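You operate a simulated robot arm through the tools that you are given. There is no shell and no other tool. Be economical: measure what you need, move in short steps, check, and stop when the job is done.

The job below is to be done with a simulated robot arm. You get a single attempt, and the scene is never put back.

JOB
Zero the green band transmitter, then power off and tighten its gland.
Fine: power on; trim to 0 % with the float at its low stop; no gland turns under power.

It is judged by the outcome, as a careful person would: the job done as asked, and still so three seconds after it is handed in. It fails if anything else is knocked over, pushed out of place, dropped, spilled or broken.

ROBOT AND FRAMES
A 6-joint arm with a fingered hand on a trunk, on a base that drives. Base frame: it is fixed to the floor where the robot stands at the start and does not move with it; the origin is under the middle of the robot, x ahead of it, y to its left, z up. Units: cm, degrees, N and s.
With the tool pointing down near the work surface it reaches from about 28 to 60 cm from the robot's upright axis, wherever it stands. Its first joint turns from -166.0 to 166.0 degrees. Places, roughly: bench power switch [50, -20, 80]; green band display [30, -60, 80]; green band float [60, -60, 80]; green band gland [40, -60, 90]; green band trim knob [30, -60, 90]; orange band float [60, -40, 80]; orange band gland [40, -40, 90]; orange band span knob [70, -20, 80]; orange band trim knob [30, -40, 90]; purple band float [60, -80, 80]; purple band gland [40, -80, 90]; purple band trim knob [30, -80, 90]. Payload 3.2 kg.
The TCP is the grasp point between the finger pads, 2.2 cm short of the fingertips. In the tool frame z runs along the fingers and y along their closing line. The gripper opens to 11.2 cm. The gripper's body begins 6 cm behind the TCP. The gripper is a hand of 3 fingers: y runs from the thumb to the fingers, the wrist lies at [0, 0, -21.8] in the tool frame, and closing takes about 1.5 s.
Orientation is that of the tool frame in the base frame, as [roll, pitch, yaw] about the fixed x, y, z axes, in that order (R = Rz(yaw) Ry(pitch) Rx(roll)). With the fingers straight down and closing along the base's y, the tool's x points along the base's -x, its y along +y and its z along -z.

CONTROLS
- The arm moves only by the tool servo_tool. Its argument "moves" is one flat list of numbers, 7 for each row, row after row: the shift along the tool's x, y, z in cm, then the turn, a rotation vector about the tool's x, y, z in degrees, then the gripper command, from -1 (shut) to 1 (fully open), values between in proportion. In form: [dx, dy, dz, rx, ry, rz, gripper, dx, dy, dz, rx, ry, rz, gripper, ...]. A call has 1 to 8 rows; each row shifts and turns the commanded pose from where the row before left it, along the tool's axes as they then stand. A row lasts 0.2 s, in which the tool goes at most 5 cm and 8.6 degrees; a call with a longer step from one row to the next is refused whole, and so is a gripper value outside its range. A pose out of reach is approached as far as the arm can. The call stops where the force on the tool passes 40 N (or 10 N more than at its start, if that is more) or the arm is blocked; 0.2 s more then pass. Each finger travels about 10.8 cm/s and halts on what it meets, pressing with about 23 N; the grip force reading is that of the motor and also rises with nothing between the fingers. The clock runs only during rows and for 0.2 s after the last one: add rows that do not move to give the fingers time. It gives the time, the measured TCP pose, the force on the tool (base axes), the opening and the grip force at its end, in the units of the frame above (readings bear some noise), with the torque about the TCP (base axes, N m) and any sound that the robot's microphone picked up.
- Cameras (640 x 400 px; columns grow to the right, rows downward): "scene" is now at [0.28, 11.34, 150.14]; the picture's right is [-0.69, -0.72, 0.00], its down [-0.43, 0.42, -0.80] and it looks along [0.57, -0.56, -0.60] (base axes); focal length 274 px, centre (320, 200). "wrist" rides on the gripper at [6.6, 0.3, -8] in the tool frame; the picture's right is [-0.05, 1.00, 0.00], its down [-0.77, -0.04, -0.64] and it looks along [-0.64, -0.03, 0.77] (tool axes); focal length 275 px, centre (320, 200). There is no depth. A picture from a camera that has moved, and an enlarged one, comes with that camera's place and axes in the base frame and with its lens. The place of the scene camera against the robot may be out by one fixed shift of up to 1.2 cm in any direction.
- get_image(camera): a new picture of that camera. It takes no simulated time.
- lift_body(by): slides the trunk up (or, below 0, down) by that many cm; the arm and the scene camera ride with it, the base frame stays. It gives what a move gives, with no picture.
- drive_base(legs): drives the robot by 1 to 6 legs, each [ahead, turn to the left] in cm and degrees, along the robot's own axes; the way and the turn of a leg run together, so that a leg with both is an arc; at most 150 cm and 180 degrees a leg. The arm and the cameras ride along, it lands a little off, and it stops where it bumps. It gives what a move gives.
- set_grasp(shape): the hand has 3 fingers and takes this shape, open, in about a second: jaw (thumb against the fingers, like two jaws); tri (thumb and two fingers); tip (a fingertip pinch); poke (one finger out to press); point (the index stretched); flat (the hand flat); cup (the hand cupped); fist (a fist). The gripper value then closes the fingers along that shape, each until it touches; the sizes above hold for jaw. It gives what a move gives, with no picture.
- pan_tilt(pan, tilt): turns the head with the scene camera to pan (to the left, within 155 degrees either way) and tilt (down, from -29 to 69), counted from straight ahead of the robot. It gives what a move gives.
- zoom(camera, box): a new picture of the part [left, top, right, bottom] of that camera's present view, enlarged. It takes no simulated time.
- finish_job(): hands the job in; it is judged then, once.

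Go step by step. Nothing tells you exact positions but the pictures and the camera data: compare them with the known pose of the tool, close in by small moves and look again before you grip or let go. The budget is 120 turns and 78 pictures, counting those below and the enlarged ones. Unless the task says otherwise, let go and move clear before handing in, and close with one line.

The tools are called after "Call:" by a JSON object that holds its "method" and its "body". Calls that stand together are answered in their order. servo_tool: Moves the arm, as the interface text tells. Its arguments: {"type":"object","properties":{"moves":{"type":"array"}},"required":["moves"]} The other tools are called the same way: lift_body (by) slides the trunk up or down; set_grasp (shape) gives the hand a shape; drive_base (legs) drives the base; pan_tilt (pan, tilt) turns the head that bears the scene camera; get_image (camera) takes a picture; zoom (camera, box) takes an enlarged picture of a part of a camera's view; finish_job () hands the job in.

At the start:

```text
time: 0.0
position: [27.17, -19.94, 124.65]
ee_rot: [180.0, 0.0, 179.9]
ft_force: [0.1, 0.5, -0.2]
moment: [-0.02, -0.04, 0.01]
grip_width: 11.17
grip_force: 0.1
shape: jaw
trunk travel left (down, up): [-52.5, 6.5]
robot x, y, heading: [0.24, -0.0, 0.3]
head pan, tilt: [-44.0, 37.0]
```

scene: 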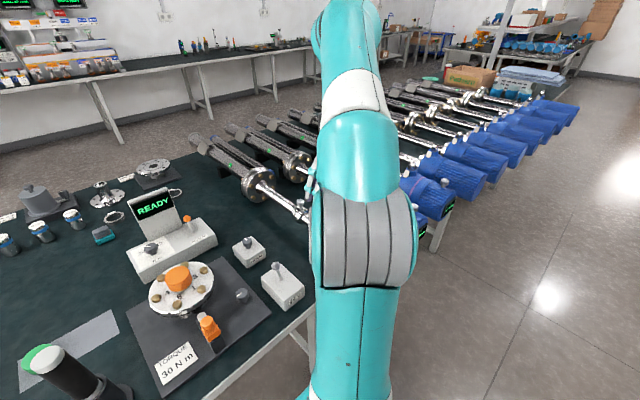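
wrist: 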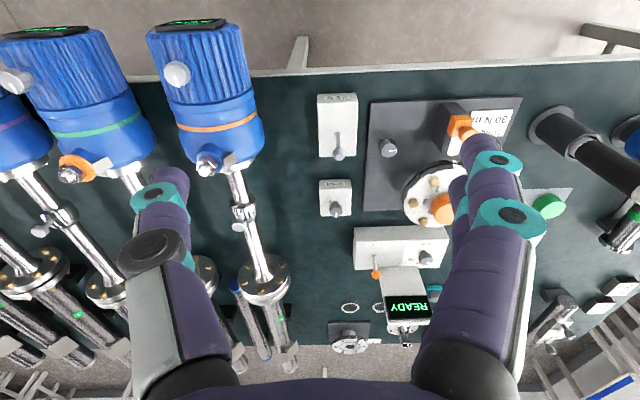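

The arm blocks the scene view; the wrist picture shows the blue transmitters at left, with the green band second. I'll zoom in on them and on the small boxes (power switch, span) first.

Call:
{"method": "zoom", "body": {"camera": "wrist", "box": [0, 0, 280, 230]}}

Call:
{"method": "zoom", "body": {"camera": "wrist", "box": [280, 70, 540, 350]}}

Call:
{"method": "pan_tilt", "body": {"pan": -70, "tilt": 45}}

Call:
{"method": "get_image", "body": {"camera": "scene"}}

```text
1.74 times, centred on (140, 115) of wrist
camera zoom: at [20.51, -19.6, 132.71], right [0.05, 1.0, 0.0], down [0.77, -0.04, 0.64], along [0.64, -0.03, -0.77], focal length 479 px, centre (633, 348)
```

zoom: 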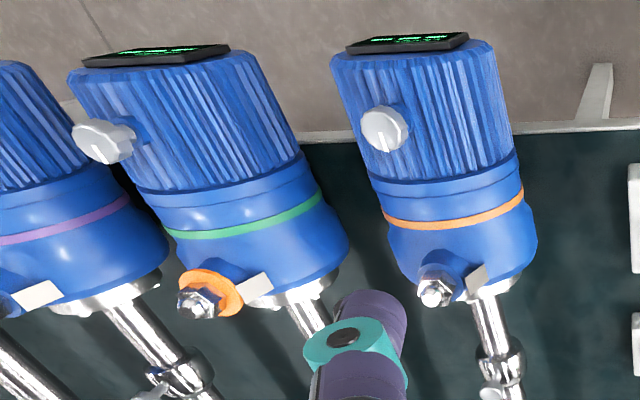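

```text
1.43 times, centred on (410, 210) of wrist
camera zoom: at [20.51, -19.6, 132.71], right [0.05, 1.0, 0.0], down [0.77, -0.04, 0.64], along [0.64, -0.03, -0.77], focal length 393 px, centre (191, 186)
```

zoom: 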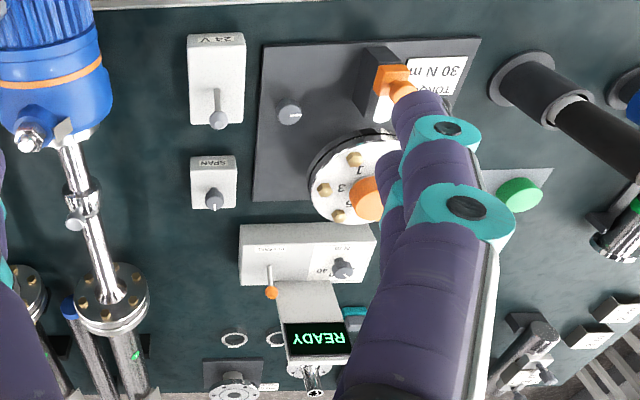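

```text
time: 0.9
position: [27.12, -19.93, 124.7]
ee_rot: [180.0, -0.1, -179.9]
ft_force: [0.3, 0.3, -0.9]
moment: [0.01, -0.04, -0.04]
grip_width: 11.16
grip_force: 0.1
shape: jaw
trunk travel left (down, up): [-52.5, 6.5]
robot x, y, heading: [-0.14, 0.36, 0.0]
head pan, tilt: [-70.0, 45.0]
```

```text
73 pictures are left
camera scene: at [-3.18, 9.74, 148.96], right [-0.94, -0.34, 0.0], down [-0.24, 0.66, -0.71], along [0.24, -0.66, -0.71], focal length 274 px, centre (320, 200)
```

scene: 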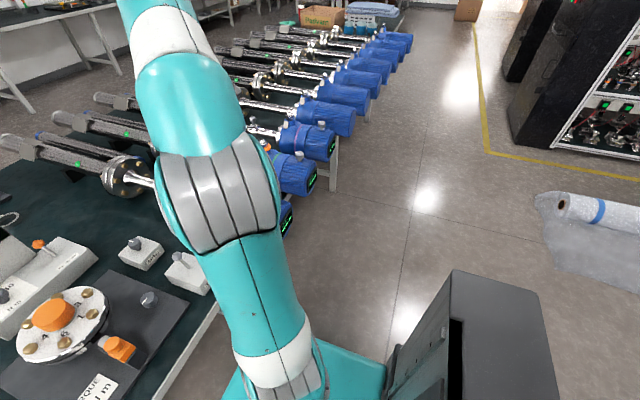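

The green band transmitter is second in the row. I want to drive along the bench to about y=-50, so first I check the floor beside the robot.

Call:
{"method": "pan_tilt", "body": {"pan": -120, "tilt": 55}}

Call:
{"method": "get_image", "body": {"camera": "scene"}}

```text
time: 2.1
position: [27.04, -19.93, 124.56]
ee_rot: [179.9, 0.0, 180.0]
ft_force: [0.8, 0.4, 0.2]
moment: [0.04, 0.0, 0.03]
grip_width: 11.19
grip_force: 0.0
shape: jaw
trunk travel left (down, up): [-52.5, 6.5]
robot x, y, heading: [0.09, -0.18, 0.1]
head pan, tilt: [-120.0, 55.0]
```

```text
72 pictures are left
camera scene: at [-9.57, 11.13, 147.62], right [-0.87, 0.5, 0.0], down [0.41, 0.71, -0.57], along [-0.29, -0.5, -0.82], focal length 274 px, centre (320, 200)
```

scene: 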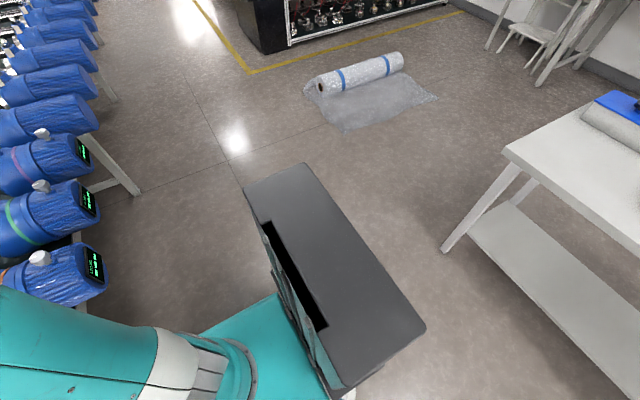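

The floor to my right is free. I zoom in on the displays and the green band gland before moving.

Call:
{"method": "zoom", "body": {"camera": "scene", "box": [0, 110, 160, 310]}}

Call:
{"method": "drive_base", "body": {"legs": [[0, -90], [45, 0], [0, 90]]}}

Call:
{"method": "get_image", "body": {"camera": "wrist"}}

Call:
{"method": "get_image", "body": {"camera": "scene"}}

```text
2.00 times, centred on (80, 210) of scene
camera zoom: at [-9.57, 11.13, 147.62], right [-0.87, 0.5, 0.0], down [0.41, 0.71, -0.57], along [-0.29, -0.5, -0.82], focal length 548 px, centre (800, 180)
```

zoom: 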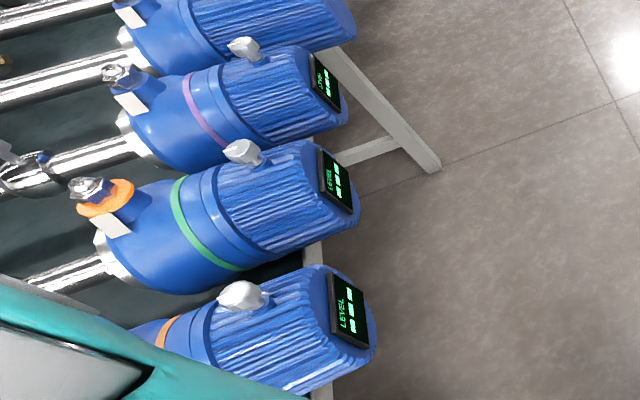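

```text
time: 10.7
position: [12.31, -71.93, 126.67]
ee_rot: [-177.0, -0.6, 150.3]
ft_force: [0.6, 0.8, -0.1]
moment: [-0.01, 0.03, 0.02]
grip_width: 11.18
grip_force: 0.1
shape: jaw
trunk travel left (down, up): [-52.5, 6.5]
robot x, y, heading: [1.82, -44.57, -40.2]
head pan, tilt: [-120.0, 55.0]
stopped in leg 3: the robot was blocked; the commanded pose is now the measured one
```

```text
70 pictures are left
camera wrist: at [6.95, -68.05, 134.84], right [0.54, 0.84, -0.05], down [0.67, -0.39, 0.63], along [0.51, -0.37, -0.78], focal length 275 px, centre (320, 200)
```

wrist: 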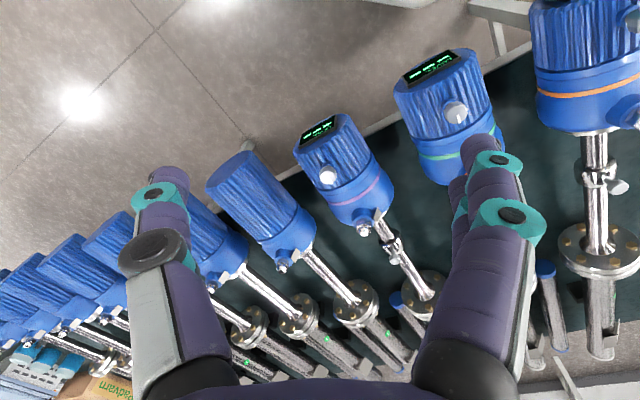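

```text
69 pictures are left
camera scene: at [-2.9, -34.88, 148.45], right [-0.34, 0.94, 0.02], down [0.79, 0.3, -0.54], along [-0.52, -0.16, -0.84], focal length 274 px, centre (320, 200)
```

scene: 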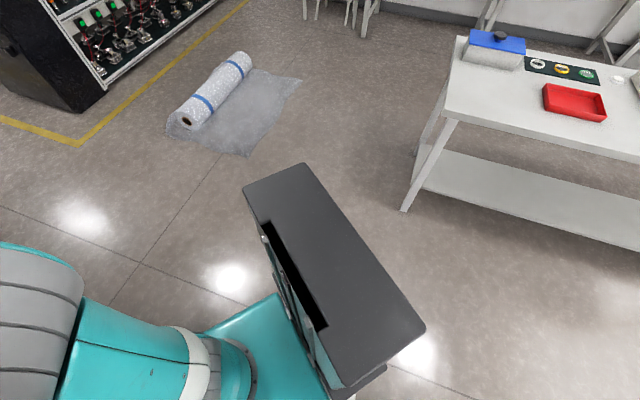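

The turn was blocked on the way, so something touched. I look forward to see what.

Call:
{"method": "pan_tilt", "body": {"pan": 20, "tilt": 60}}

Call:
{"method": "get_image", "body": {"camera": "scene"}}

```text
time: 12.9
position: [12.5, -72.21, 126.65]
ee_rot: [-177.3, -0.8, 150.3]
ft_force: [0.2, -0.3, 0.4]
moment: [0.04, 0.0, 0.02]
grip_width: 11.2
grip_force: 0.0
shape: jaw
trunk travel left (down, up): [-52.5, 6.5]
robot x, y, heading: [2.07, -44.43, -39.9]
head pan, tilt: [20.0, 60.0]
```

```text
68 pictures are left
camera scene: at [10.17, -34.82, 148.22], right [-0.34, -0.94, -0.04], down [-0.8, 0.31, -0.51], along [0.49, -0.14, -0.86], focal length 274 px, centre (320, 200)
```

scene: 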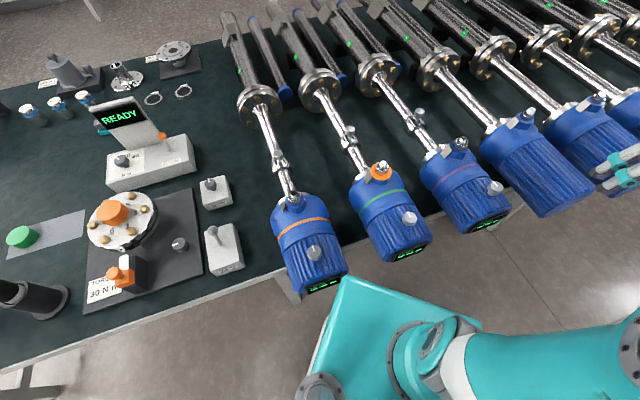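

The base corner just touches the bench edge or leg, and nothing looks disturbed. I back off slightly and work from this heading, then look closely at the transmitter.

Call:
{"method": "drive_base", "body": {"legs": [[-3, 0]]}}

Call:
{"method": "zoom", "body": {"camera": "scene", "box": [200, 60, 520, 300]}}

Call:
{"method": "zoom", "body": {"camera": "scene", "box": [330, 140, 450, 280]}}

Call:
{"method": "zoom", "body": {"camera": "scene", "box": [80, 80, 260, 320]}}

```text
time: 13.6
position: [14.4, -67.12, 127.55]
ee_rot: [-173.9, -2.7, 153.5]
ft_force: [0.4, 0.1, -0.6]
moment: [-0.03, 0.0, 0.0]
grip_width: 11.19
grip_force: 0.1
shape: jaw
trunk travel left (down, up): [-52.5, 6.5]
robot x, y, heading: [1.92, -44.57, -40.7]
head pan, tilt: [20.0, 60.0]
stopped in leg 1: the robot was blocked; the commanded pose is now the measured one
```

```text
1.67 times, centred on (360, 180) of scene
camera zoom: at [10.41, -34.47, 148.09], right [-0.35, -0.93, -0.04], down [-0.8, 0.32, -0.51], along [0.49, -0.15, -0.86], focal length 456 px, centre (253, 233)
```

zoom: 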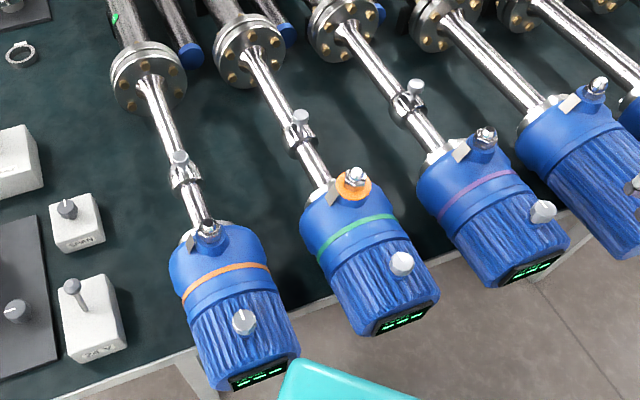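

```text
2.86 times, centred on (390, 210) of scene
camera zoom: at [10.41, -34.47, 148.09], right [-0.35, -0.93, -0.04], down [-0.8, 0.32, -0.51], along [0.49, -0.15, -0.86], focal length 782 px, centre (120, 171)
```

zoom: 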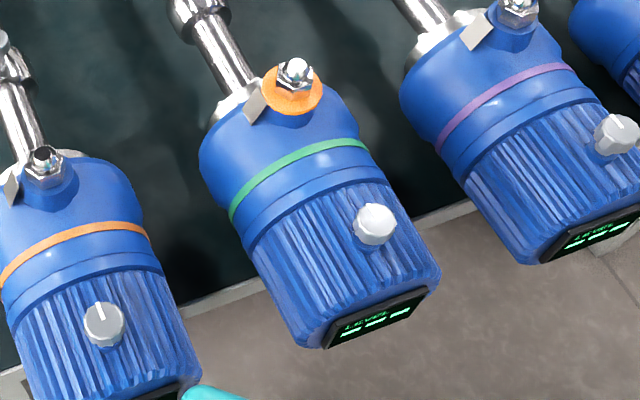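

```text
1.67 times, centred on (170, 200) of scene
camera zoom: at [10.41, -34.47, 148.09], right [-0.35, -0.93, -0.04], down [-0.8, 0.32, -0.51], along [0.49, -0.15, -0.86], focal length 456 px, centre (570, 200)
```

zoom: 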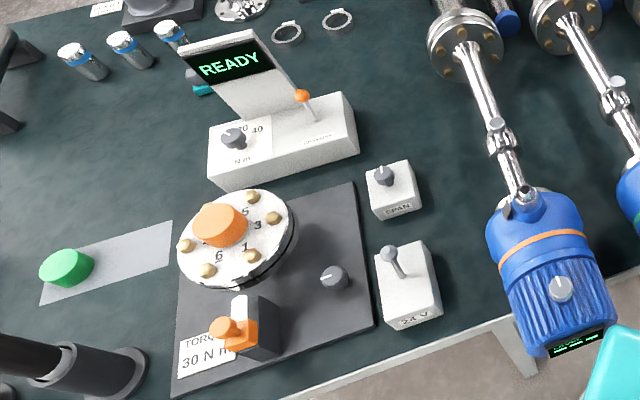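

Backing was blocked too, so the base side is rubbing on something. I'll turn away to the right a little.

Call:
{"method": "drive_base", "body": {"legs": [[0, -20]]}}

Call:
{"method": "pan_tilt", "body": {"pan": 60, "tilt": 65}}

Call:
{"method": "get_image", "body": {"camera": "scene"}}

```text
time: 14.3
position: [14.89, -65.42, 127.5]
ee_rot: [-170.0, -4.2, 157.5]
ft_force: [-0.5, -0.6, 0.1]
moment: [-0.01, 0.02, 0.0]
grip_width: 11.21
grip_force: 0.0
shape: jaw
trunk travel left (down, up): [-52.5, 6.5]
robot x, y, heading: [1.69, -44.52, -41.6]
head pan, tilt: [20.0, 60.0]
stopped in leg 1: the robot was blocked; the commanded pose is now the measured one
```

```text
time: 15.4
position: [14.93, -65.48, 127.44]
ee_rot: [-170.2, -4.4, 157.6]
ft_force: [0.1, -0.2, 0.8]
moment: [0.03, 0.0, 0.0]
grip_width: 11.19
grip_force: 0.0
shape: jaw
trunk travel left (down, up): [-52.5, 6.5]
robot x, y, heading: [1.57, -44.62, -41.3]
head pan, tilt: [60.0, 65.0]
```

```text
64 pictures are left
camera scene: at [10.17, -29.8, 147.64], right [0.32, -0.95, -0.02], down [-0.85, -0.28, -0.45], along [0.42, 0.16, -0.89], focal length 274 px, centre (320, 200)
```

scene: 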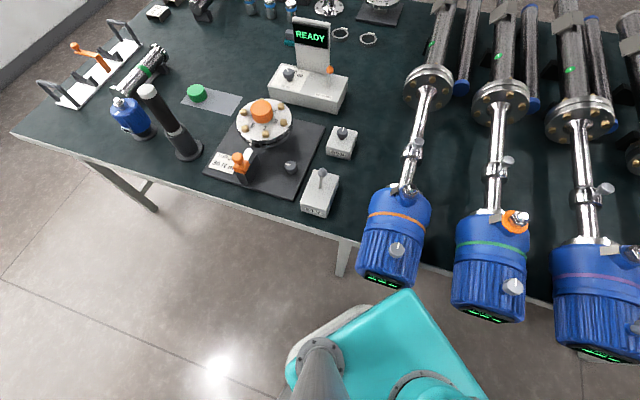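

The tool has shifted relative to the robot, so an arm link may be what is hindered. I look at the arm.

Call:
{"method": "pan_tilt", "body": {"pan": -30, "tilt": 40}}

Call:
{"method": "get_image", "body": {"camera": "scene"}}

Call:
{"method": "get_image", "body": {"camera": "wrist"}}

```text
time: 17.1
position: [14.9, -65.45, 127.57]
ee_rot: [-170.1, -4.2, 157.7]
ft_force: [0.0, -0.4, -0.4]
moment: [0.01, 0.01, 0.01]
grip_width: 11.21
grip_force: 0.1
shape: jaw
trunk travel left (down, up): [-52.5, 6.5]
robot x, y, heading: [1.75, -44.84, -41.3]
head pan, tilt: [-30.0, 40.0]
```

```text
63 pictures are left
camera scene: at [7.12, -39.83, 150.46], right [-0.95, -0.32, -0.03], down [-0.19, 0.63, -0.75], along [0.26, -0.71, -0.66], focal length 274 px, centre (320, 200)
```

scene: 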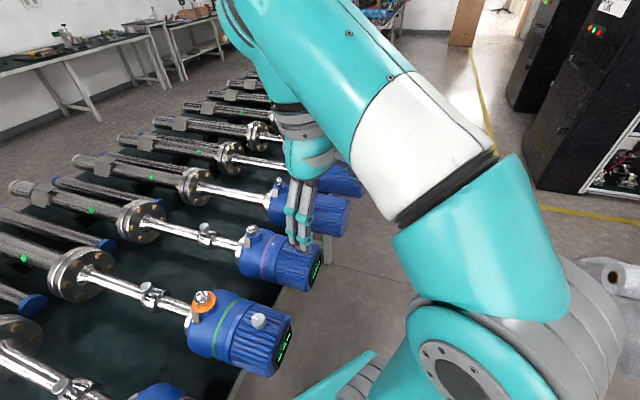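

```text
62 pictures are left
camera wrist: at [10.08, -61.58, 135.86], right [0.4, 0.9, -0.17], down [0.78, -0.24, 0.57], along [0.47, -0.37, -0.8], focal length 275 px, centre (320, 200)
```

wrist: 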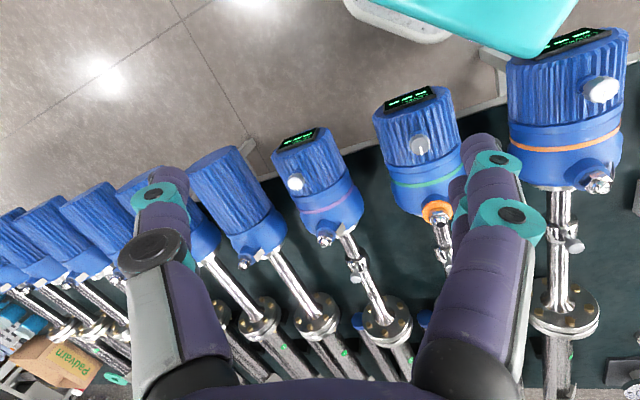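

The base housing's front-left corner (about z 87) touches the orange transmitter's display end. I test whether the arm moves freely before freeing the base.

Call:
{"method": "servo_tool", "body": {"moves": [0, -3, 0, 0, 0, 0, 1, 0, -3, 0, 0, 0, 0, 1, 0, 0, 0, 0, 0, 0, 1]}}

Call:
{"method": "pan_tilt", "body": {"pan": 35, "tilt": 69}}

Call:
{"method": "zoom", "body": {"camera": "scene", "box": [180, 150, 500, 400]}}

```text
time: 17.5
position: [14.8, -66.33, 127.72]
ee_rot: [-166.7, -5.0, 156.4]
ft_force: [-0.2, -0.3, 0.3]
moment: [0.04, 0.02, 0.01]
grip_width: 11.2
grip_force: 0.0
shape: jaw
trunk travel left (down, up): [-52.5, 6.5]
robot x, y, heading: [1.79, -44.79, -41.7]
head pan, tilt: [-30.0, 40.0]
stopped in row 2: the arm was blocked; the commanded pose is now the measured one
```

```text
time: 18.9
position: [14.93, -66.39, 127.58]
ee_rot: [-166.9, -4.9, 156.6]
ft_force: [-0.4, -0.5, -0.6]
moment: [0.01, -0.01, 0.0]
grip_width: 11.19
grip_force: 0.1
shape: jaw
trunk travel left (down, up): [-52.5, 6.5]
robot x, y, heading: [1.95, -44.78, -41.2]
head pan, tilt: [35.0, 68.8]
```

```text
1.60 times, centred on (340, 275) of scene
camera zoom: at [10.13, -32.24, 147.1], right [-0.11, -0.99, -0.03], down [-0.92, 0.11, -0.38], along [0.38, -0.01, -0.92], focal length 438 px, centre (288, 80)
```

zoom: 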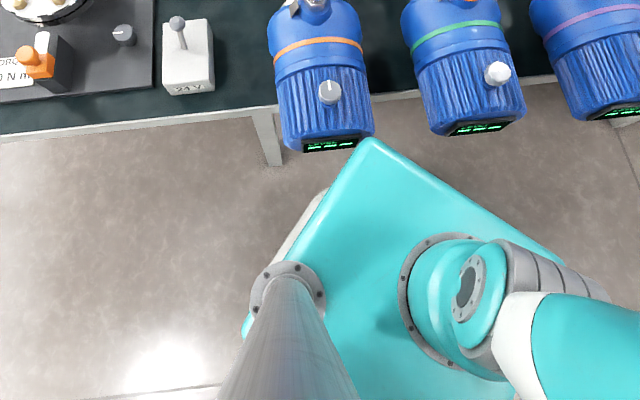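

The arm itself was blocked toward its right; likely its elbow or shoulder is against the robot's own column. I'll extend it outward and to the left instead.

Call:
{"method": "servo_tool", "body": {"moves": [-2, 2, 0, 0, 0, 0, 1, -3, 2, 0, 0, 0, 0, 1, -3, 2, 0, 0, 0, 0, 1]}}

Call:
{"method": "pan_tilt", "body": {"pan": -70, "tilt": 30}}

Call:
{"method": "get_image", "body": {"camera": "scene"}}

```text
time: 19.9
position: [15.23, -66.03, 127.62]
ee_rot: [-164.7, -6.0, 158.6]
ft_force: [0.4, -0.6, -0.2]
moment: [-0.02, -0.03, 0.01]
grip_width: 11.2
grip_force: 0.1
shape: jaw
out of reach, approached as far as the arm can: row 1, 2, 3
trunk travel left (down, up): [-52.5, 6.5]
robot x, y, heading: [1.72, -44.61, -41.5]
head pan, tilt: [35.0, 68.8]
stopped in row 3: the arm was blocked; the commanded pose is now the measured one
```

```text
time: 21.7
position: [15.43, -66.13, 127.74]
ee_rot: [-165.1, -5.9, 158.7]
ft_force: [0.5, 0.6, 0.1]
moment: [0.01, 0.0, 0.01]
grip_width: 11.22
grip_force: 0.0
shape: jaw
trunk travel left (down, up): [-52.5, 6.5]
robot x, y, heading: [1.48, -45.08, -41.2]
head pan, tilt: [-70.0, 30.0]
```

```text
60 pictures are left
camera scene: at [1.24, -40.06, 151.78], right [-0.93, 0.36, -0.01], down [0.2, 0.49, -0.85], along [-0.3, -0.79, -0.53], focal length 274 px, centre (320, 200)
```

scene: 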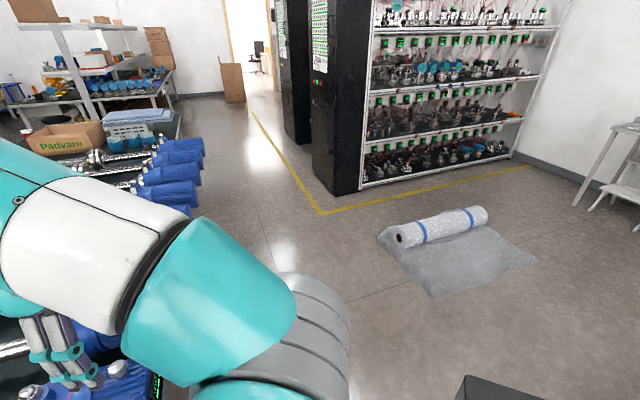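

The arm responds poorly, close to the minimum reach. I probe in small single-direction steps: first up, then straight outward.

Call:
{"method": "servo_tool", "body": {"moves": [0, 0, -1.5, 0, 0, 0, 1, 0, 0, -1.5, 0, 0, 0, 1]}}

Call:
{"method": "servo_tool", "body": {"moves": [0, 0, 1.5, 0, 0, 0, 1, 0, 0, 1.5, 0, 0, 0, 1, 0, 0, 1.5, 0, 0, 0, 1]}}

Call:
{"method": "servo_tool", "body": {"moves": [-1.5, 0, 0, 0, 0, 0, 1, -1.5, 0, 0, 0, 0, 0, 1]}}

Call:
{"method": "servo_tool", "body": {"moves": [0, 0, 0, 5, 0, 0, 1, 0, 0, 0, 5, 0, 0, 1]}}

```text
time: 22.5
position: [15.68, -65.74, 127.53]
ee_rot: [-163.1, -6.8, 161.1]
ft_force: [1.0, -0.6, 0.4]
moment: [0.01, 0.0, -0.03]
grip_width: 11.21
grip_force: 0.1
shape: jaw
out of reach, approached as far as the arm can: row 1, 2
trunk travel left (down, up): [-52.5, 6.5]
robot x, y, heading: [1.76, -45.12, -41.7]
head pan, tilt: [-70.0, 30.0]
stopped in row 2: the arm was blocked; the commanded pose is now the measured one
```

```text
time: 23.5
position: [17.42, -65.64, 127.84]
ee_rot: [-157.2, -9.6, 166.6]
ft_force: [0.1, 1.2, 0.6]
moment: [0.01, -0.01, 0.0]
grip_width: 11.23
grip_force: 0.1
shape: jaw
out of reach, approached as far as the arm can: row 1, 2, 3
trunk travel left (down, up): [-52.5, 6.5]
robot x, y, heading: [1.25, -44.79, -41.4]
head pan, tilt: [-70.0, 30.0]
stopped in row 3: the arm was blocked; the commanded pose is now the measured one
```

```text
time: 24.3
position: [18.88, -65.44, 127.92]
ee_rot: [-154.8, -11.0, 169.6]
ft_force: [-0.1, -0.3, 0.2]
moment: [0.01, 0.01, -0.03]
grip_width: 11.19
grip_force: 0.1
shape: jaw
out of reach, approached as far as the arm can: row 1, 2
trunk travel left (down, up): [-52.5, 6.5]
robot x, y, heading: [1.54, -45.19, -41.8]
head pan, tilt: [-70.0, 30.0]
stopped in row 2: the arm was blocked; the commanded pose is now the measured one
```

```text
time: 24.9
position: [20.25, -67.36, 130.91]
ee_rot: [-138.7, -13.7, 170.8]
ft_force: [0.4, -0.1, -0.5]
moment: [0.02, 0.02, 0.01]
grip_width: 11.21
grip_force: 0.2
shape: jaw
out of reach, approached as far as the arm can: row 1, 2
trunk travel left (down, up): [-52.5, 6.5]
robot x, y, heading: [1.09, -45.03, -41.9]
head pan, tilt: [-70.0, 30.0]
stopped in row 2: the arm was blocked; the commanded pose is now the measured one
```

The rotation went the wrong way for righting the tool; I'll right it with the opposite turn now that the tool stands a bit further out.

Call:
{"method": "servo_tool", "body": {"moves": [0, 0, 0, -6, 0, 0, 1, 0, 0, 0, -6, 0, 0, 1, 0, 0, 0, -6, 0, 0, 1]}}

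Call:
{"method": "get_image", "body": {"camera": "scene"}}

```text
time: 25.7
position: [19.77, -67.13, 127.83]
ee_rot: [-157.7, -12.3, 169.2]
ft_force: [0.0, 0.8, 0.2]
moment: [0.0, 0.0, 0.01]
grip_width: 11.18
grip_force: 0.1
shape: jaw
out of reach, approached as far as the arm can: row 1, 2, 3
trunk travel left (down, up): [-52.5, 6.5]
robot x, y, heading: [1.05, -44.96, -41.3]
head pan, tilt: [-70.0, 30.0]
```

```text
59 pictures are left
camera scene: at [1.13, -39.62, 151.73], right [-0.93, 0.37, -0.01], down [0.2, 0.48, -0.85], along [-0.31, -0.79, -0.53], focal length 274 px, centre (320, 200)
```

scene: 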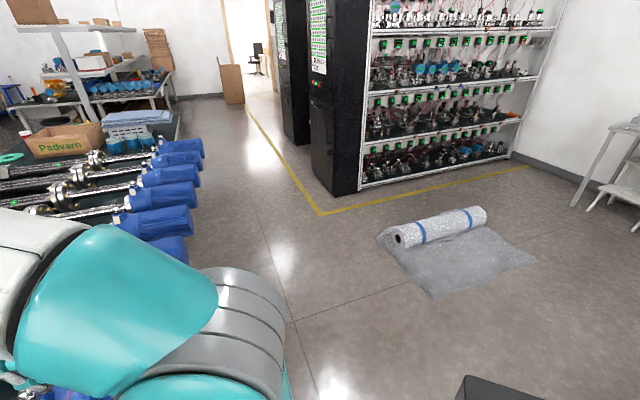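

That worked partly. I continue righting the tool while moving it outward and down, into the arm's good range.

Call:
{"method": "servo_tool", "body": {"moves": [-1.4, -0.6, 1, -5.5, -3.1, 0, 1, -1.4, -0.6, 1, -5.5, -3.1, 0, 1, -1.4, -0.6, 1, -5.5, -3.1, 0, 1, -1.4, -0.6, 1, -5.5, -3.1, 0, 1, 0, 0, 0, 0, 0, 0, 1]}}

```text
time: 26.3
position: [23.33, -65.61, 126.47]
ee_rot: [-166.2, -9.3, 171.0]
ft_force: [0.2, 0.0, 0.0]
moment: [0.0, 0.0, 0.04]
grip_width: 11.2
grip_force: 0.1
shape: jaw
trunk travel left (down, up): [-52.5, 6.5]
robot x, y, heading: [1.32, -45.25, -41.6]
head pan, tilt: [-70.0, 30.0]
stopped in row 2: the arm was blocked; the commanded pose is now the measured one
```

It moves, except toward the right. I continue righting the tool, going forward and down without the sideways part.

Call:
{"method": "servo_tool", "body": {"moves": [-1.5, 0.5, 1, -4.6, -3.1, 0, 1, -1.5, 0.5, 1, -4.6, -3.1, 0, 1, -1.5, 0.5, 1, -4.6, -3.1, 0, 1, 0, 0, 0, 0, 0, 0, 1]}}

Call:
{"method": "pan_tilt", "body": {"pan": -5, "tilt": 40}}

Call:
{"method": "get_image", "body": {"camera": "scene"}}

```text
time: 27.3
position: [27.54, -66.3, 126.68]
ee_rot: [179.8, 0.2, 173.7]
ft_force: [-0.3, 0.5, 0.5]
moment: [-0.03, 0.01, 0.0]
grip_width: 11.19
grip_force: 0.0
shape: jaw
out of reach, approached as far as the arm can: row 1, 2, 3
trunk travel left (down, up): [-52.5, 6.5]
robot x, y, heading: [1.28, -45.35, -41.4]
head pan, tilt: [-70.0, 30.0]
```

```text
time: 28.6
position: [27.56, -66.09, 126.73]
ee_rot: [179.9, 0.0, 173.6]
ft_force: [-0.7, 0.0, -0.6]
moment: [-0.02, -0.01, 0.04]
grip_width: 11.2
grip_force: 0.1
shape: jaw
trunk travel left (down, up): [-52.5, 6.5]
robot x, y, heading: [1.44, -44.95, -41.6]
head pan, tilt: [-5.0, 40.0]
```

```text
58 pictures are left
camera scene: at [10.61, -37.43, 150.43], right [-0.73, -0.69, -0.03], down [-0.43, 0.48, -0.76], along [0.54, -0.54, -0.64], focal length 274 px, centre (320, 200)
```

scene: 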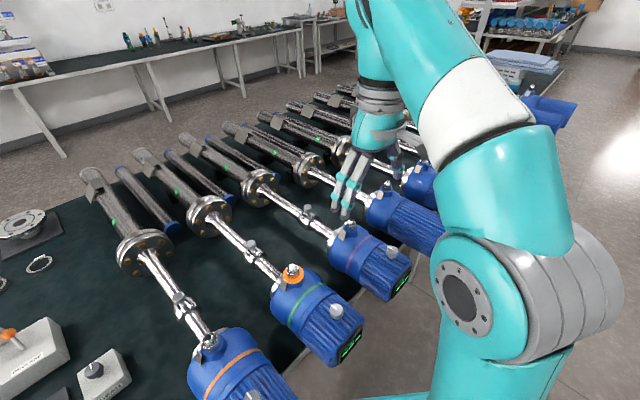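

The tool is upright again with a good reach. I retry backing the base away from the orange transmitter.

Call:
{"method": "drive_base", "body": {"legs": [[-4, 0]]}}

Call:
{"method": "pan_tilt", "body": {"pan": 35, "tilt": 69}}

Call:
{"method": "zoom", "body": {"camera": "scene", "box": [180, 100, 500, 300]}}

```text
time: 29.5
position: [25.58, -62.7, 126.44]
ee_rot: [-179.7, -0.2, 171.5]
ft_force: [1.0, 1.1, 0.9]
moment: [-0.12, 0.04, 0.01]
grip_width: 11.18
grip_force: 0.1
shape: jaw
trunk travel left (down, up): [-52.5, 6.5]
robot x, y, heading: [-1.53, -42.74, -41.4]
head pan, tilt: [-5.0, 40.0]
```

```text
time: 30.6
position: [25.45, -62.95, 126.3]
ee_rot: [-179.8, -0.2, 171.5]
ft_force: [-0.7, -0.7, 0.0]
moment: [0.02, -0.01, 0.01]
grip_width: 11.2
grip_force: 0.0
shape: jaw
trunk travel left (down, up): [-52.5, 6.5]
robot x, y, heading: [-1.33, -42.55, -41.3]
head pan, tilt: [35.0, 68.8]
```

```text
2.00 times, centred on (340, 200) of scene
camera zoom: at [10.52, -25.9, 146.08], right [-0.11, -0.99, 0.0], down [-0.93, 0.11, -0.36], along [0.36, -0.04, -0.93], focal length 548 px, centre (280, 200)
```

zoom: 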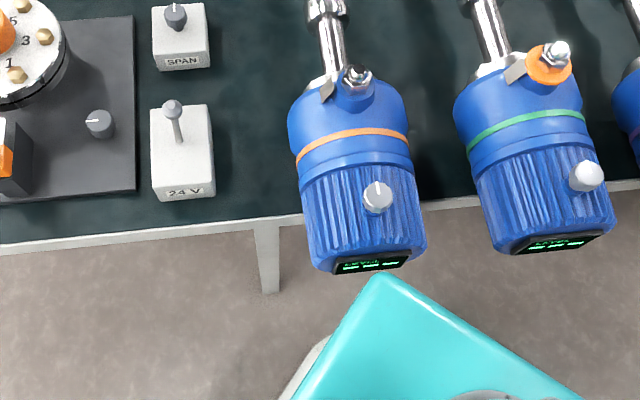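

The base is free again and the orange unit looks in place. Now I take close looks at the display, the float on the green rod, and the gland.

Call:
{"method": "zoom", "body": {"camera": "scene", "box": [410, 160, 500, 240]}}

Call:
{"method": "pan_tilt", "body": {"pan": 20, "tilt": 48}}

Call:
{"method": "get_image", "body": {"camera": "scene"}}

```text
5.00 times, centred on (455, 200) of scene
camera zoom: at [10.52, -25.9, 146.08], right [-0.11, -0.99, 0.0], down [-0.93, 0.11, -0.36], along [0.36, -0.04, -0.93], focal length 1369 px, centre (-355, 200)
```

zoom: 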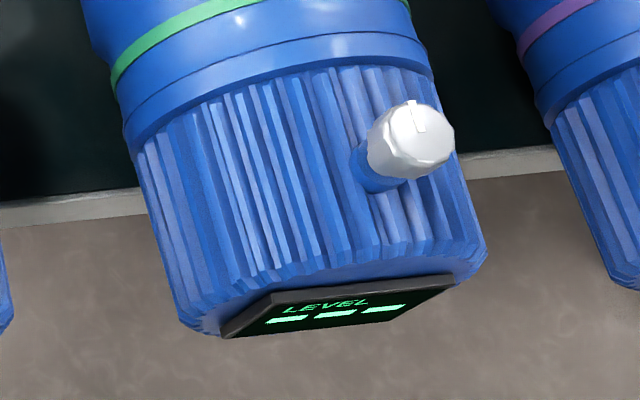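

```text
time: 31.4
position: [25.51, -62.91, 126.24]
ee_rot: [-179.8, -0.4, 171.5]
ft_force: [1.1, 0.2, 0.4]
moment: [0.0, -0.01, -0.01]
grip_width: 11.21
grip_force: 0.0
shape: jaw
trunk travel left (down, up): [-52.5, 6.5]
robot x, y, heading: [-1.67, -42.77, -41.4]
head pan, tilt: [20.0, 48.0]
```

```text
55 pictures are left
camera scene: at [12.29, -28.14, 148.53], right [-0.37, -0.93, 0.0], down [-0.69, 0.27, -0.67], along [0.62, -0.24, -0.74], focal length 274 px, centre (320, 200)
```

scene: 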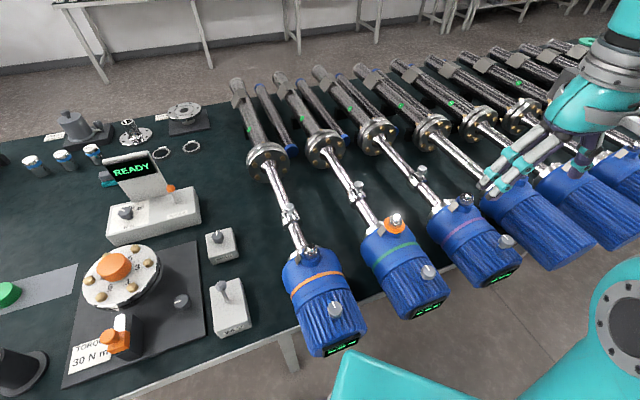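

The display shows "LEVEL – – –", probably no 24 V. I look closely at the switch and the floats.

Call:
{"method": "zoom", "body": {"camera": "scene", "box": [190, 220, 270, 350]}}

Call:
{"method": "zoom", "body": {"camera": "scene", "box": [260, 140, 480, 270]}}

Call:
{"method": "zoom", "body": {"camera": "scene", "box": [340, 160, 440, 240]}}

```text
3.08 times, centred on (230, 285) of scene
camera zoom: at [12.29, -28.14, 148.53], right [-0.37, -0.93, 0.0], down [-0.69, 0.27, -0.67], along [0.62, -0.24, -0.74], focal length 842 px, centre (597, -62)
```

zoom: 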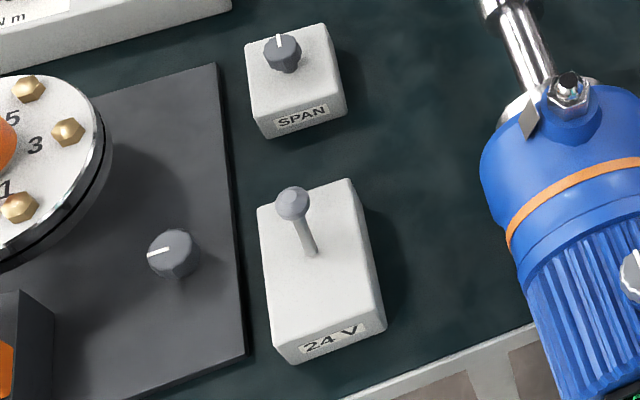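

```text
2.91 times, centred on (370, 205) of scene
camera zoom: at [12.29, -28.14, 148.53], right [-0.37, -0.93, 0.0], down [-0.69, 0.27, -0.67], along [0.62, -0.24, -0.74], focal length 796 px, centre (174, 186)
```

zoom: 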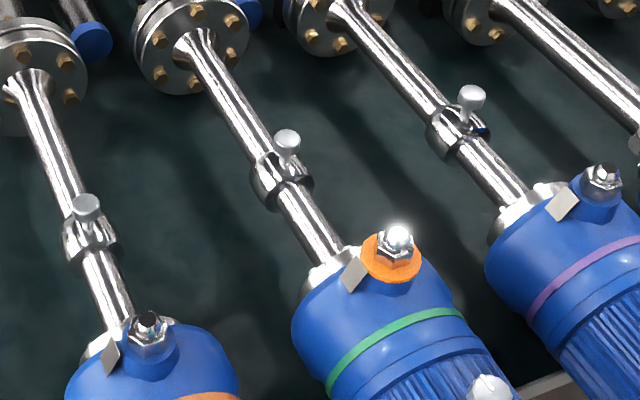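

```text
5.00 times, centred on (390, 200) of scene
camera zoom: at [12.29, -28.14, 148.53], right [-0.37, -0.93, 0.0], down [-0.69, 0.27, -0.67], along [0.62, -0.24, -0.74], focal length 1369 px, centre (-30, 200)
```

zoom: 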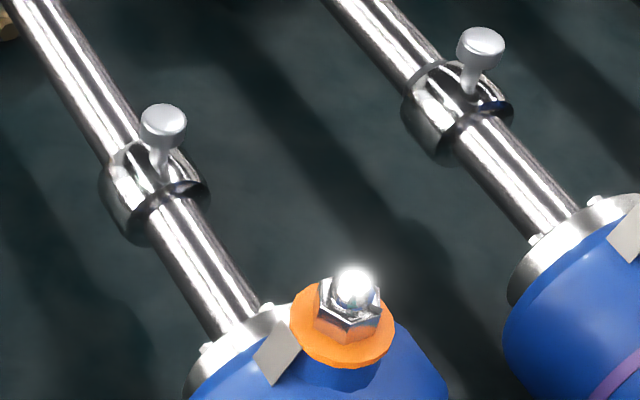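

The toggle leans away (+x) at about (48, -16, 85), so I'll have to pull it toward me. First I square the base to the bench for reach.

Call:
{"method": "drive_base", "body": {"legs": [[0, 41]]}}

Call:
{"method": "drive_base", "body": {"legs": [[4, 0]]}}

Call:
{"method": "pan_tilt", "body": {"pan": 0, "tilt": 62}}

Call:
{"method": "get_image", "body": {"camera": "scene"}}

Call:
{"method": "get_image", "body": {"camera": "wrist"}}

```text
time: 33.7
position: [32.26, -40.58, 126.24]
ee_rot: [-179.8, -0.3, -148.4]
ft_force: [-0.3, 0.2, -0.3]
moment: [-0.02, 0.01, 0.0]
grip_width: 11.18
grip_force: 0.1
shape: jaw
trunk travel left (down, up): [-52.5, 6.5]
robot x, y, heading: [-1.24, -42.34, -1.4]
head pan, tilt: [20.0, 48.0]
```

```text
time: 34.5
position: [36.31, -40.81, 126.15]
ee_rot: [-179.8, -0.3, -148.4]
ft_force: [1.0, -0.2, -0.3]
moment: [-0.01, 0.03, -0.02]
grip_width: 11.2
grip_force: 0.1
shape: jaw
trunk travel left (down, up): [-52.5, 6.5]
robot x, y, heading: [2.09, -42.43, -1.5]
head pan, tilt: [20.0, 48.0]
```

```text
time: 35.4
position: [36.22, -40.6, 126.19]
ee_rot: [-179.7, -0.2, -148.3]
ft_force: [0.4, -0.1, -0.1]
moment: [-0.02, -0.01, 0.0]
grip_width: 11.18
grip_force: 0.0
shape: jaw
trunk travel left (down, up): [-52.5, 6.5]
robot x, y, heading: [2.65, -42.4, -1.3]
head pan, tilt: [0.0, 62.0]
```

```text
51 pictures are left
camera scene: at [3.21, -25.18, 146.79], right [-0.02, -1.0, 0.0], down [-0.88, 0.02, -0.47], along [0.47, -0.01, -0.88], focal length 274 px, centre (320, 200)
```

scene: 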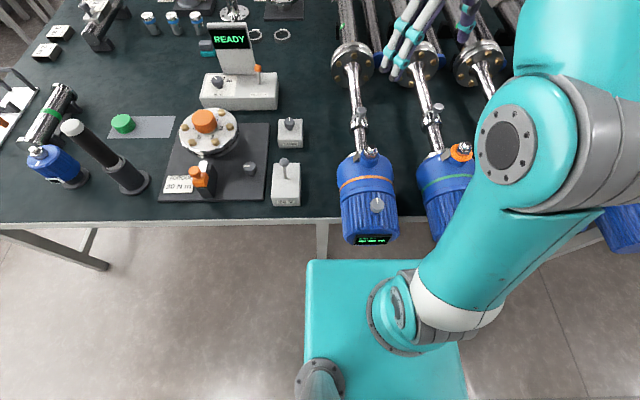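

```text
50 pictures are left
camera wrist: at [30.42, -43.83, 134.42], right [-0.48, 0.88, 0.0], down [0.68, 0.38, 0.63], along [0.55, 0.3, -0.78], focal length 275 px, centre (320, 200)
```

wrist: 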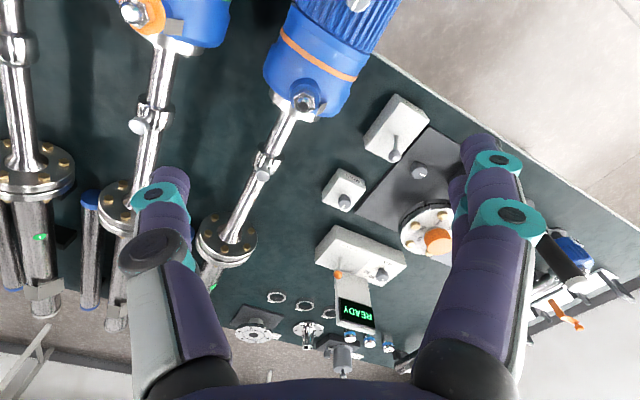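

The base is now well placed. I turn the tool square, come down partway, and move over to the far side of the toggle with fingers closed.

Call:
{"method": "servo_tool", "body": {"moves": [0, 0, 4, 0, 0, 7.9, -1, 0, 0, 4, 0, 0, 7.9, -1, 0, 0, 4, 0, 0, 7.9, -1, 0, 0, 4, 0, 0, 8, -1, -2.63, 3.98, 0, 0, 0, 0, -1, -2.63, 3.98, 0, 0, 0, 0, -1, -2.63, 3.98, 0, 0, 0, 0, -1, -2.63, 3.98, 0, 0, 0, 0, -1]}}

Call:
{"method": "servo_tool", "body": {"moves": [-2.63, 3.98, 0, 0, 0, 0, -1, -2.63, 3.98, 0, 0, 0, 0, -1, 0, 0, 4, 0, 0, 0, -1, 0, 0, 4, 0, 0, 0, -1, 0, 0, 0, 0, 0, 0, -1]}}

Call:
{"method": "get_image", "body": {"camera": "wrist"}}

Call:
{"method": "get_image", "body": {"camera": "scene"}}

```text
time: 37.2
position: [41.96, -57.1, 123.35]
ee_rot: [-179.7, -0.1, -179.8]
ft_force: [0.1, -0.1, 1.4]
moment: [0.01, 0.0, 0.03]
grip_width: 0.0
grip_force: 22.8
shape: jaw
out of reach, approached as far as the arm can: row 1, 2, 3, 4, 5, 6, 7, 8
trunk travel left (down, up): [-52.5, 6.5]
robot x, y, heading: [2.55, -42.62, -1.3]
head pan, tilt: [0.0, 62.0]
```

```text
time: 38.4
position: [45.2, -58.93, 120.65]
ee_rot: [-179.6, -0.2, 179.9]
ft_force: [-0.4, 0.0, -0.3]
moment: [-0.04, 0.0, -0.02]
grip_width: 0.02
grip_force: 22.9
shape: jaw
out of reach, approached as far as the arm can: row 1, 2, 3, 4
trunk travel left (down, up): [-52.5, 6.5]
robot x, y, heading: [2.07, -42.52, -1.7]
head pan, tilt: [0.0, 62.0]
```

```text
49 pictures are left
camera wrist: at [38.71, -58.43, 128.78], right [0.05, 1.0, -0.01], down [0.77, -0.03, 0.63], along [0.63, -0.04, -0.77], focal length 275 px, centre (320, 200)
```

wrist: 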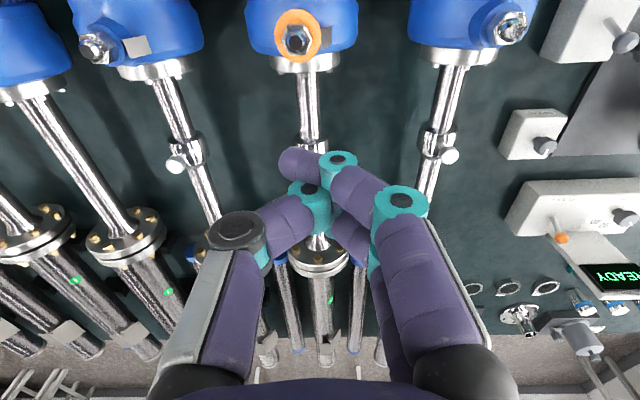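

```text
48 pictures are left
camera scene: at [3.2, -25.18, 146.78], right [-0.02, -1.0, 0.0], down [-0.88, 0.02, -0.47], along [0.47, -0.01, -0.88], focal length 274 px, centre (320, 200)
```

scene: 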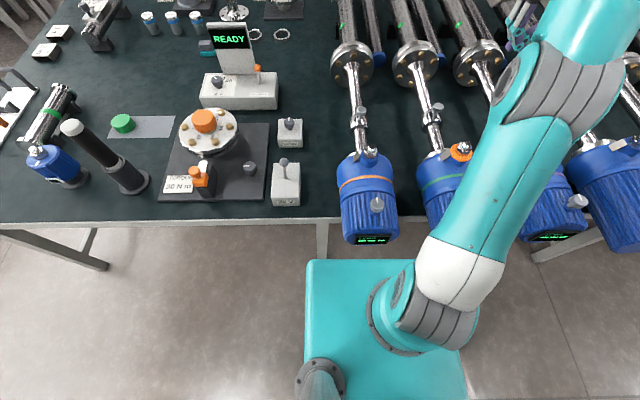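

The arm seems to run into a last-wrist-joint limit near this tool yaw. I'll turn the tool the other way (yaw toward -120) and see whether it moves freely.

Call:
{"method": "servo_tool", "body": {"moves": [0, 0, 0, 0, 0, -8, -1, 0, 0, 0, 0, 0, -8, -1, 0, 0, 0, 0, 0, -8, -1, 0, 0, 0, 0, 0, -8, -1, 0, 0, 0, 0, 0, -8, -1, 0, 0, 0, 0, 0, -8, -1, 0, 0, 0, 0, 0, -8, -1, 0, 0, 0, 0, 0, -8, -1]}}

```text
time: 40.2
position: [45.35, -58.86, 120.5]
ee_rot: [180.0, -0.5, -116.0]
ft_force: [0.3, -0.1, 0.5]
moment: [0.0, 0.02, 0.01]
grip_width: 0.02
grip_force: 22.8
shape: jaw
trunk travel left (down, up): [-52.5, 6.5]
robot x, y, heading: [2.14, -42.54, -1.3]
head pan, tilt: [0.0, 62.0]
```

That works freely. I turn to yaw -90 and go over to the switch.

Call:
{"method": "servo_tool", "body": {"moves": [0, 0, 0, 0, 0, -8.5, -1, 0, 0, 0, 0, 0, -8.5, -1, 0, 0, 0, 0, 0, -8.5, -1, -4.7, -0.8, 0, 0, 0, 0, -1, -4.7, -0.8, 0, 0, 0, 0, -1, -4.7, -0.8, 0, 0, 0, 0, -1, -4.7, -0.8, 0, 0, 0, 0, -1, -4.7, -0.8, 0, 0, 0, 0, -1]}}

Call:
{"method": "servo_tool", "body": {"moves": [-4.7, -0.8, 0, 0, 0, 0, -1, -4.7, -0.8, 0, 0, 0, 0, -1, -4.7, -0.8, 0, 0, 0, 0, -1, -4.7, -0.8, 0, 0, 0, 0, -1, 0, 0, 4.5, 0, 0, 0, -1, 0, 0, 4.5, 0, 0, 0, -1, 0, 0, 4.5, 0, 0, 0, -1, 0, 0, 4, 0, 0, 0, -1]}}

Call:
{"method": "get_image", "body": {"camera": "wrist"}}

Call:
{"method": "get_image", "body": {"camera": "scene"}}

```text
time: 42.0
position: [49.33, -35.15, 119.57]
ee_rot: [179.9, -0.4, -90.6]
ft_force: [-0.8, -0.6, 0.2]
moment: [-0.02, -0.02, 0.03]
grip_width: 0.01
grip_force: 22.6
shape: jaw
out of reach, approached as far as the arm can: row 8
trunk travel left (down, up): [-52.5, 6.5]
robot x, y, heading: [2.08, -42.48, -1.2]
head pan, tilt: [0.0, 62.0]
```

```text
time: 43.8
position: [53.28, -21.28, 102.34]
ee_rot: [179.6, -0.4, -90.4]
ft_force: [0.6, -0.7, -0.2]
moment: [-0.01, 0.03, -0.04]
grip_width: 0.0
grip_force: 22.8
shape: jaw
out of reach, approached as far as the arm can: row 1, 2, 3, 4, 6, 7, 8
trunk travel left (down, up): [-52.5, 6.5]
robot x, y, heading: [2.33, -42.98, -1.2]
head pan, tilt: [0.0, 62.0]
```

```text
47 pictures are left
camera wrist: at [53.02, -27.75, 110.49], right [-1.0, 0.05, 0.01], down [0.05, 0.77, 0.63], along [0.03, 0.63, -0.78], focal length 275 px, centre (320, 200)
```

wrist: 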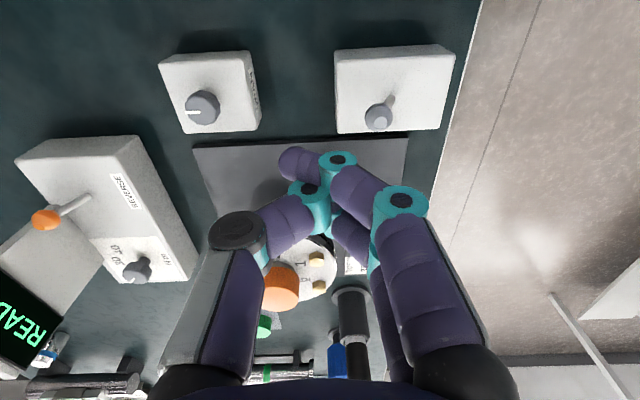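

```text
46 pictures are left
camera scene: at [3.24, -25.19, 146.79], right [-0.02, -1.0, 0.0], down [-0.88, 0.02, -0.47], along [0.47, -0.01, -0.88], focal length 274 px, centre (320, 200)
```

scene: 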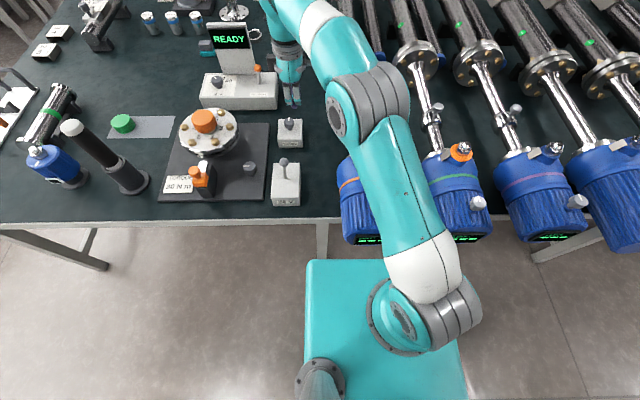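

Ball of the toggle is at about (48, -17, 85), with its base near (46, -17.5). I lower the trunk to get more reach, then go behind the ball.

Call:
{"method": "lift_body", "body": {"by": -9}}

Call:
{"method": "servo_tool", "body": {"moves": [-2, 0.5, 0, 0, 0, 0, -1, -2.4, 0.5, 0, 0, 0, 0, -1, 0, 0, 0, 0, 0, 0, -1]}}

Call:
{"method": "get_image", "body": {"camera": "wrist"}}

```text
time: 45.0
position: [53.33, -21.21, 93.42]
ee_rot: [179.6, -0.4, -90.4]
ft_force: [-0.7, -0.3, -0.7]
moment: [0.0, -0.01, -0.02]
grip_width: 0.0
grip_force: 22.8
shape: jaw
trunk travel left (down, up): [-43.5, 15.5]
robot x, y, heading: [2.51, -42.63, -1.5]
head pan, tilt: [0.0, 62.0]
```

```text
time: 45.8
position: [52.41, -16.68, 93.66]
ee_rot: [179.5, -0.5, -90.4]
ft_force: [0.6, -0.8, -0.3]
moment: [-0.03, 0.0, -0.01]
grip_width: 0.02
grip_force: 23.0
shape: jaw
out of reach, approached as far as the arm can: row 2
trunk travel left (down, up): [-43.5, 15.5]
robot x, y, heading: [2.55, -42.73, -1.2]
head pan, tilt: [0.0, 62.0]
```

```text
45 pictures are left
camera wrist: at [52.18, -23.25, 101.71], right [-1.0, 0.05, 0.01], down [0.05, 0.78, 0.63], along [0.02, 0.63, -0.78], focal length 275 px, centre (320, 200)
```

wrist: 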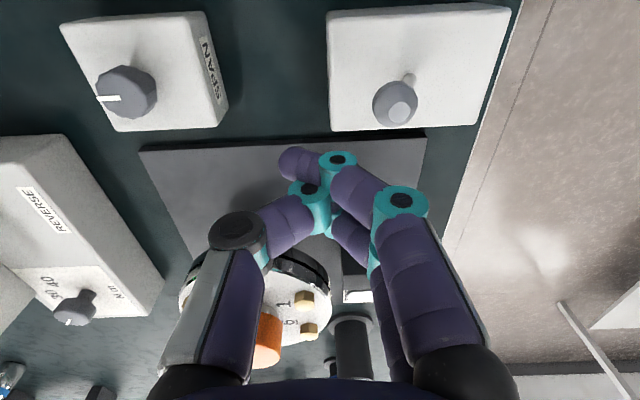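

I lower the closed fingers behind (+x of) the ball to tip height ~84, then check before pulling.

Call:
{"method": "servo_tool", "body": {"moves": [0.6, 0, 2.5, 0, 0, 0, -1, 0, 0, 2.5, 0, 0, 0, -1, 0, 0, 2.2, 0, 0, 0, -1, 0, 0, 0, 0, 0, 0, -1]}}

Call:
{"method": "get_image", "body": {"camera": "wrist"}}

```text
time: 46.8
position: [55.29, -16.5, 87.74]
ee_rot: [179.4, -0.5, -90.4]
ft_force: [-0.2, -0.1, -1.0]
moment: [0.01, -0.02, 0.0]
grip_width: 0.02
grip_force: 22.9
shape: jaw
out of reach, approached as far as the arm can: row 1, 2, 3
trunk travel left (down, up): [-43.5, 15.5]
robot x, y, heading: [2.22, -42.66, -1.5]
head pan, tilt: [0.0, 62.0]
```

```text
44 pictures are left
camera wrist: at [55.04, -23.06, 95.81], right [-1.0, 0.05, 0.01], down [0.05, 0.78, 0.63], along [0.03, 0.63, -0.78], focal length 275 px, centre (320, 200)
```

wrist: 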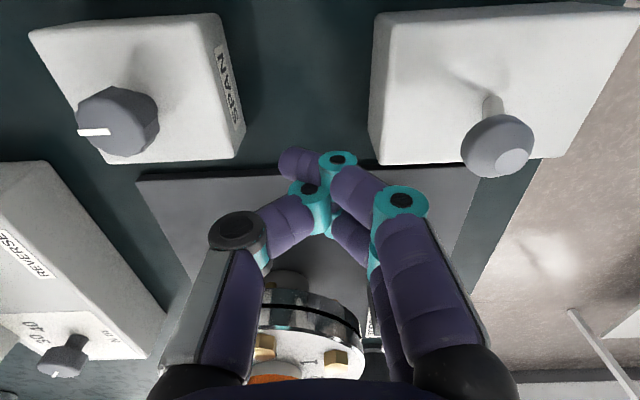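

Ball refined to about (47.9, -17.2, 85.6). I drop a little more and pull toward me.

Call:
{"method": "servo_tool", "body": {"moves": [0.7, 1.5, 1.6, 0, 0, 0, -1, 0, 1.5, 0, 0, 0, 0, -1, 0, 1.2, 0, 0, 0, 0, -1, 0, 1.2, 0, 0, 0, 0, -1, 0, 1.2, 0, 0, 0, 0, -1, 0, 1.2, 0, 0, 0, 0, -1, 0, 1, 0, 0, 0, 0, -1, 0, 0, 0, 0, 0, 0, -1]}}

Call:
{"method": "get_image", "body": {"camera": "wrist"}}

```text
time: 48.6
position: [53.92, -14.27, 88.54]
ee_rot: [179.5, -0.4, -90.4]
ft_force: [-0.3, 0.5, 0.3]
moment: [0.0, 0.0, 0.01]
grip_width: 0.0
grip_force: 23.1
shape: jaw
out of reach, approached as far as the arm can: row 1, 2, 3, 4, 5, 6, 7
trunk travel left (down, up): [-43.5, 15.5]
robot x, y, heading: [2.36, -42.65, -1.4]
head pan, tilt: [0.0, 62.0]
```

```text
43 pictures are left
camera wrist: at [53.62, -20.8, 96.76], right [-1.0, 0.05, 0.01], down [0.05, 0.78, 0.63], along [0.03, 0.63, -0.78], focal length 275 px, centre (320, 200)
```

wrist: 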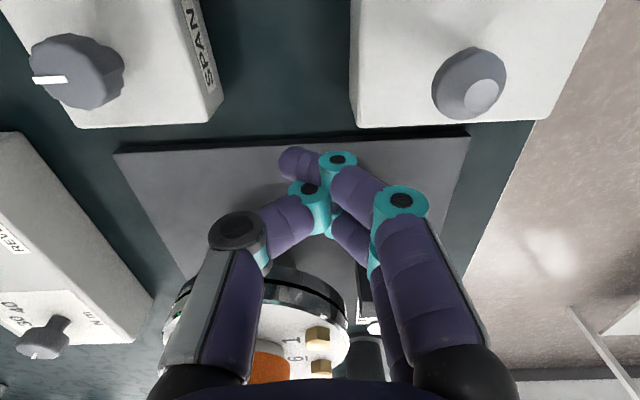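

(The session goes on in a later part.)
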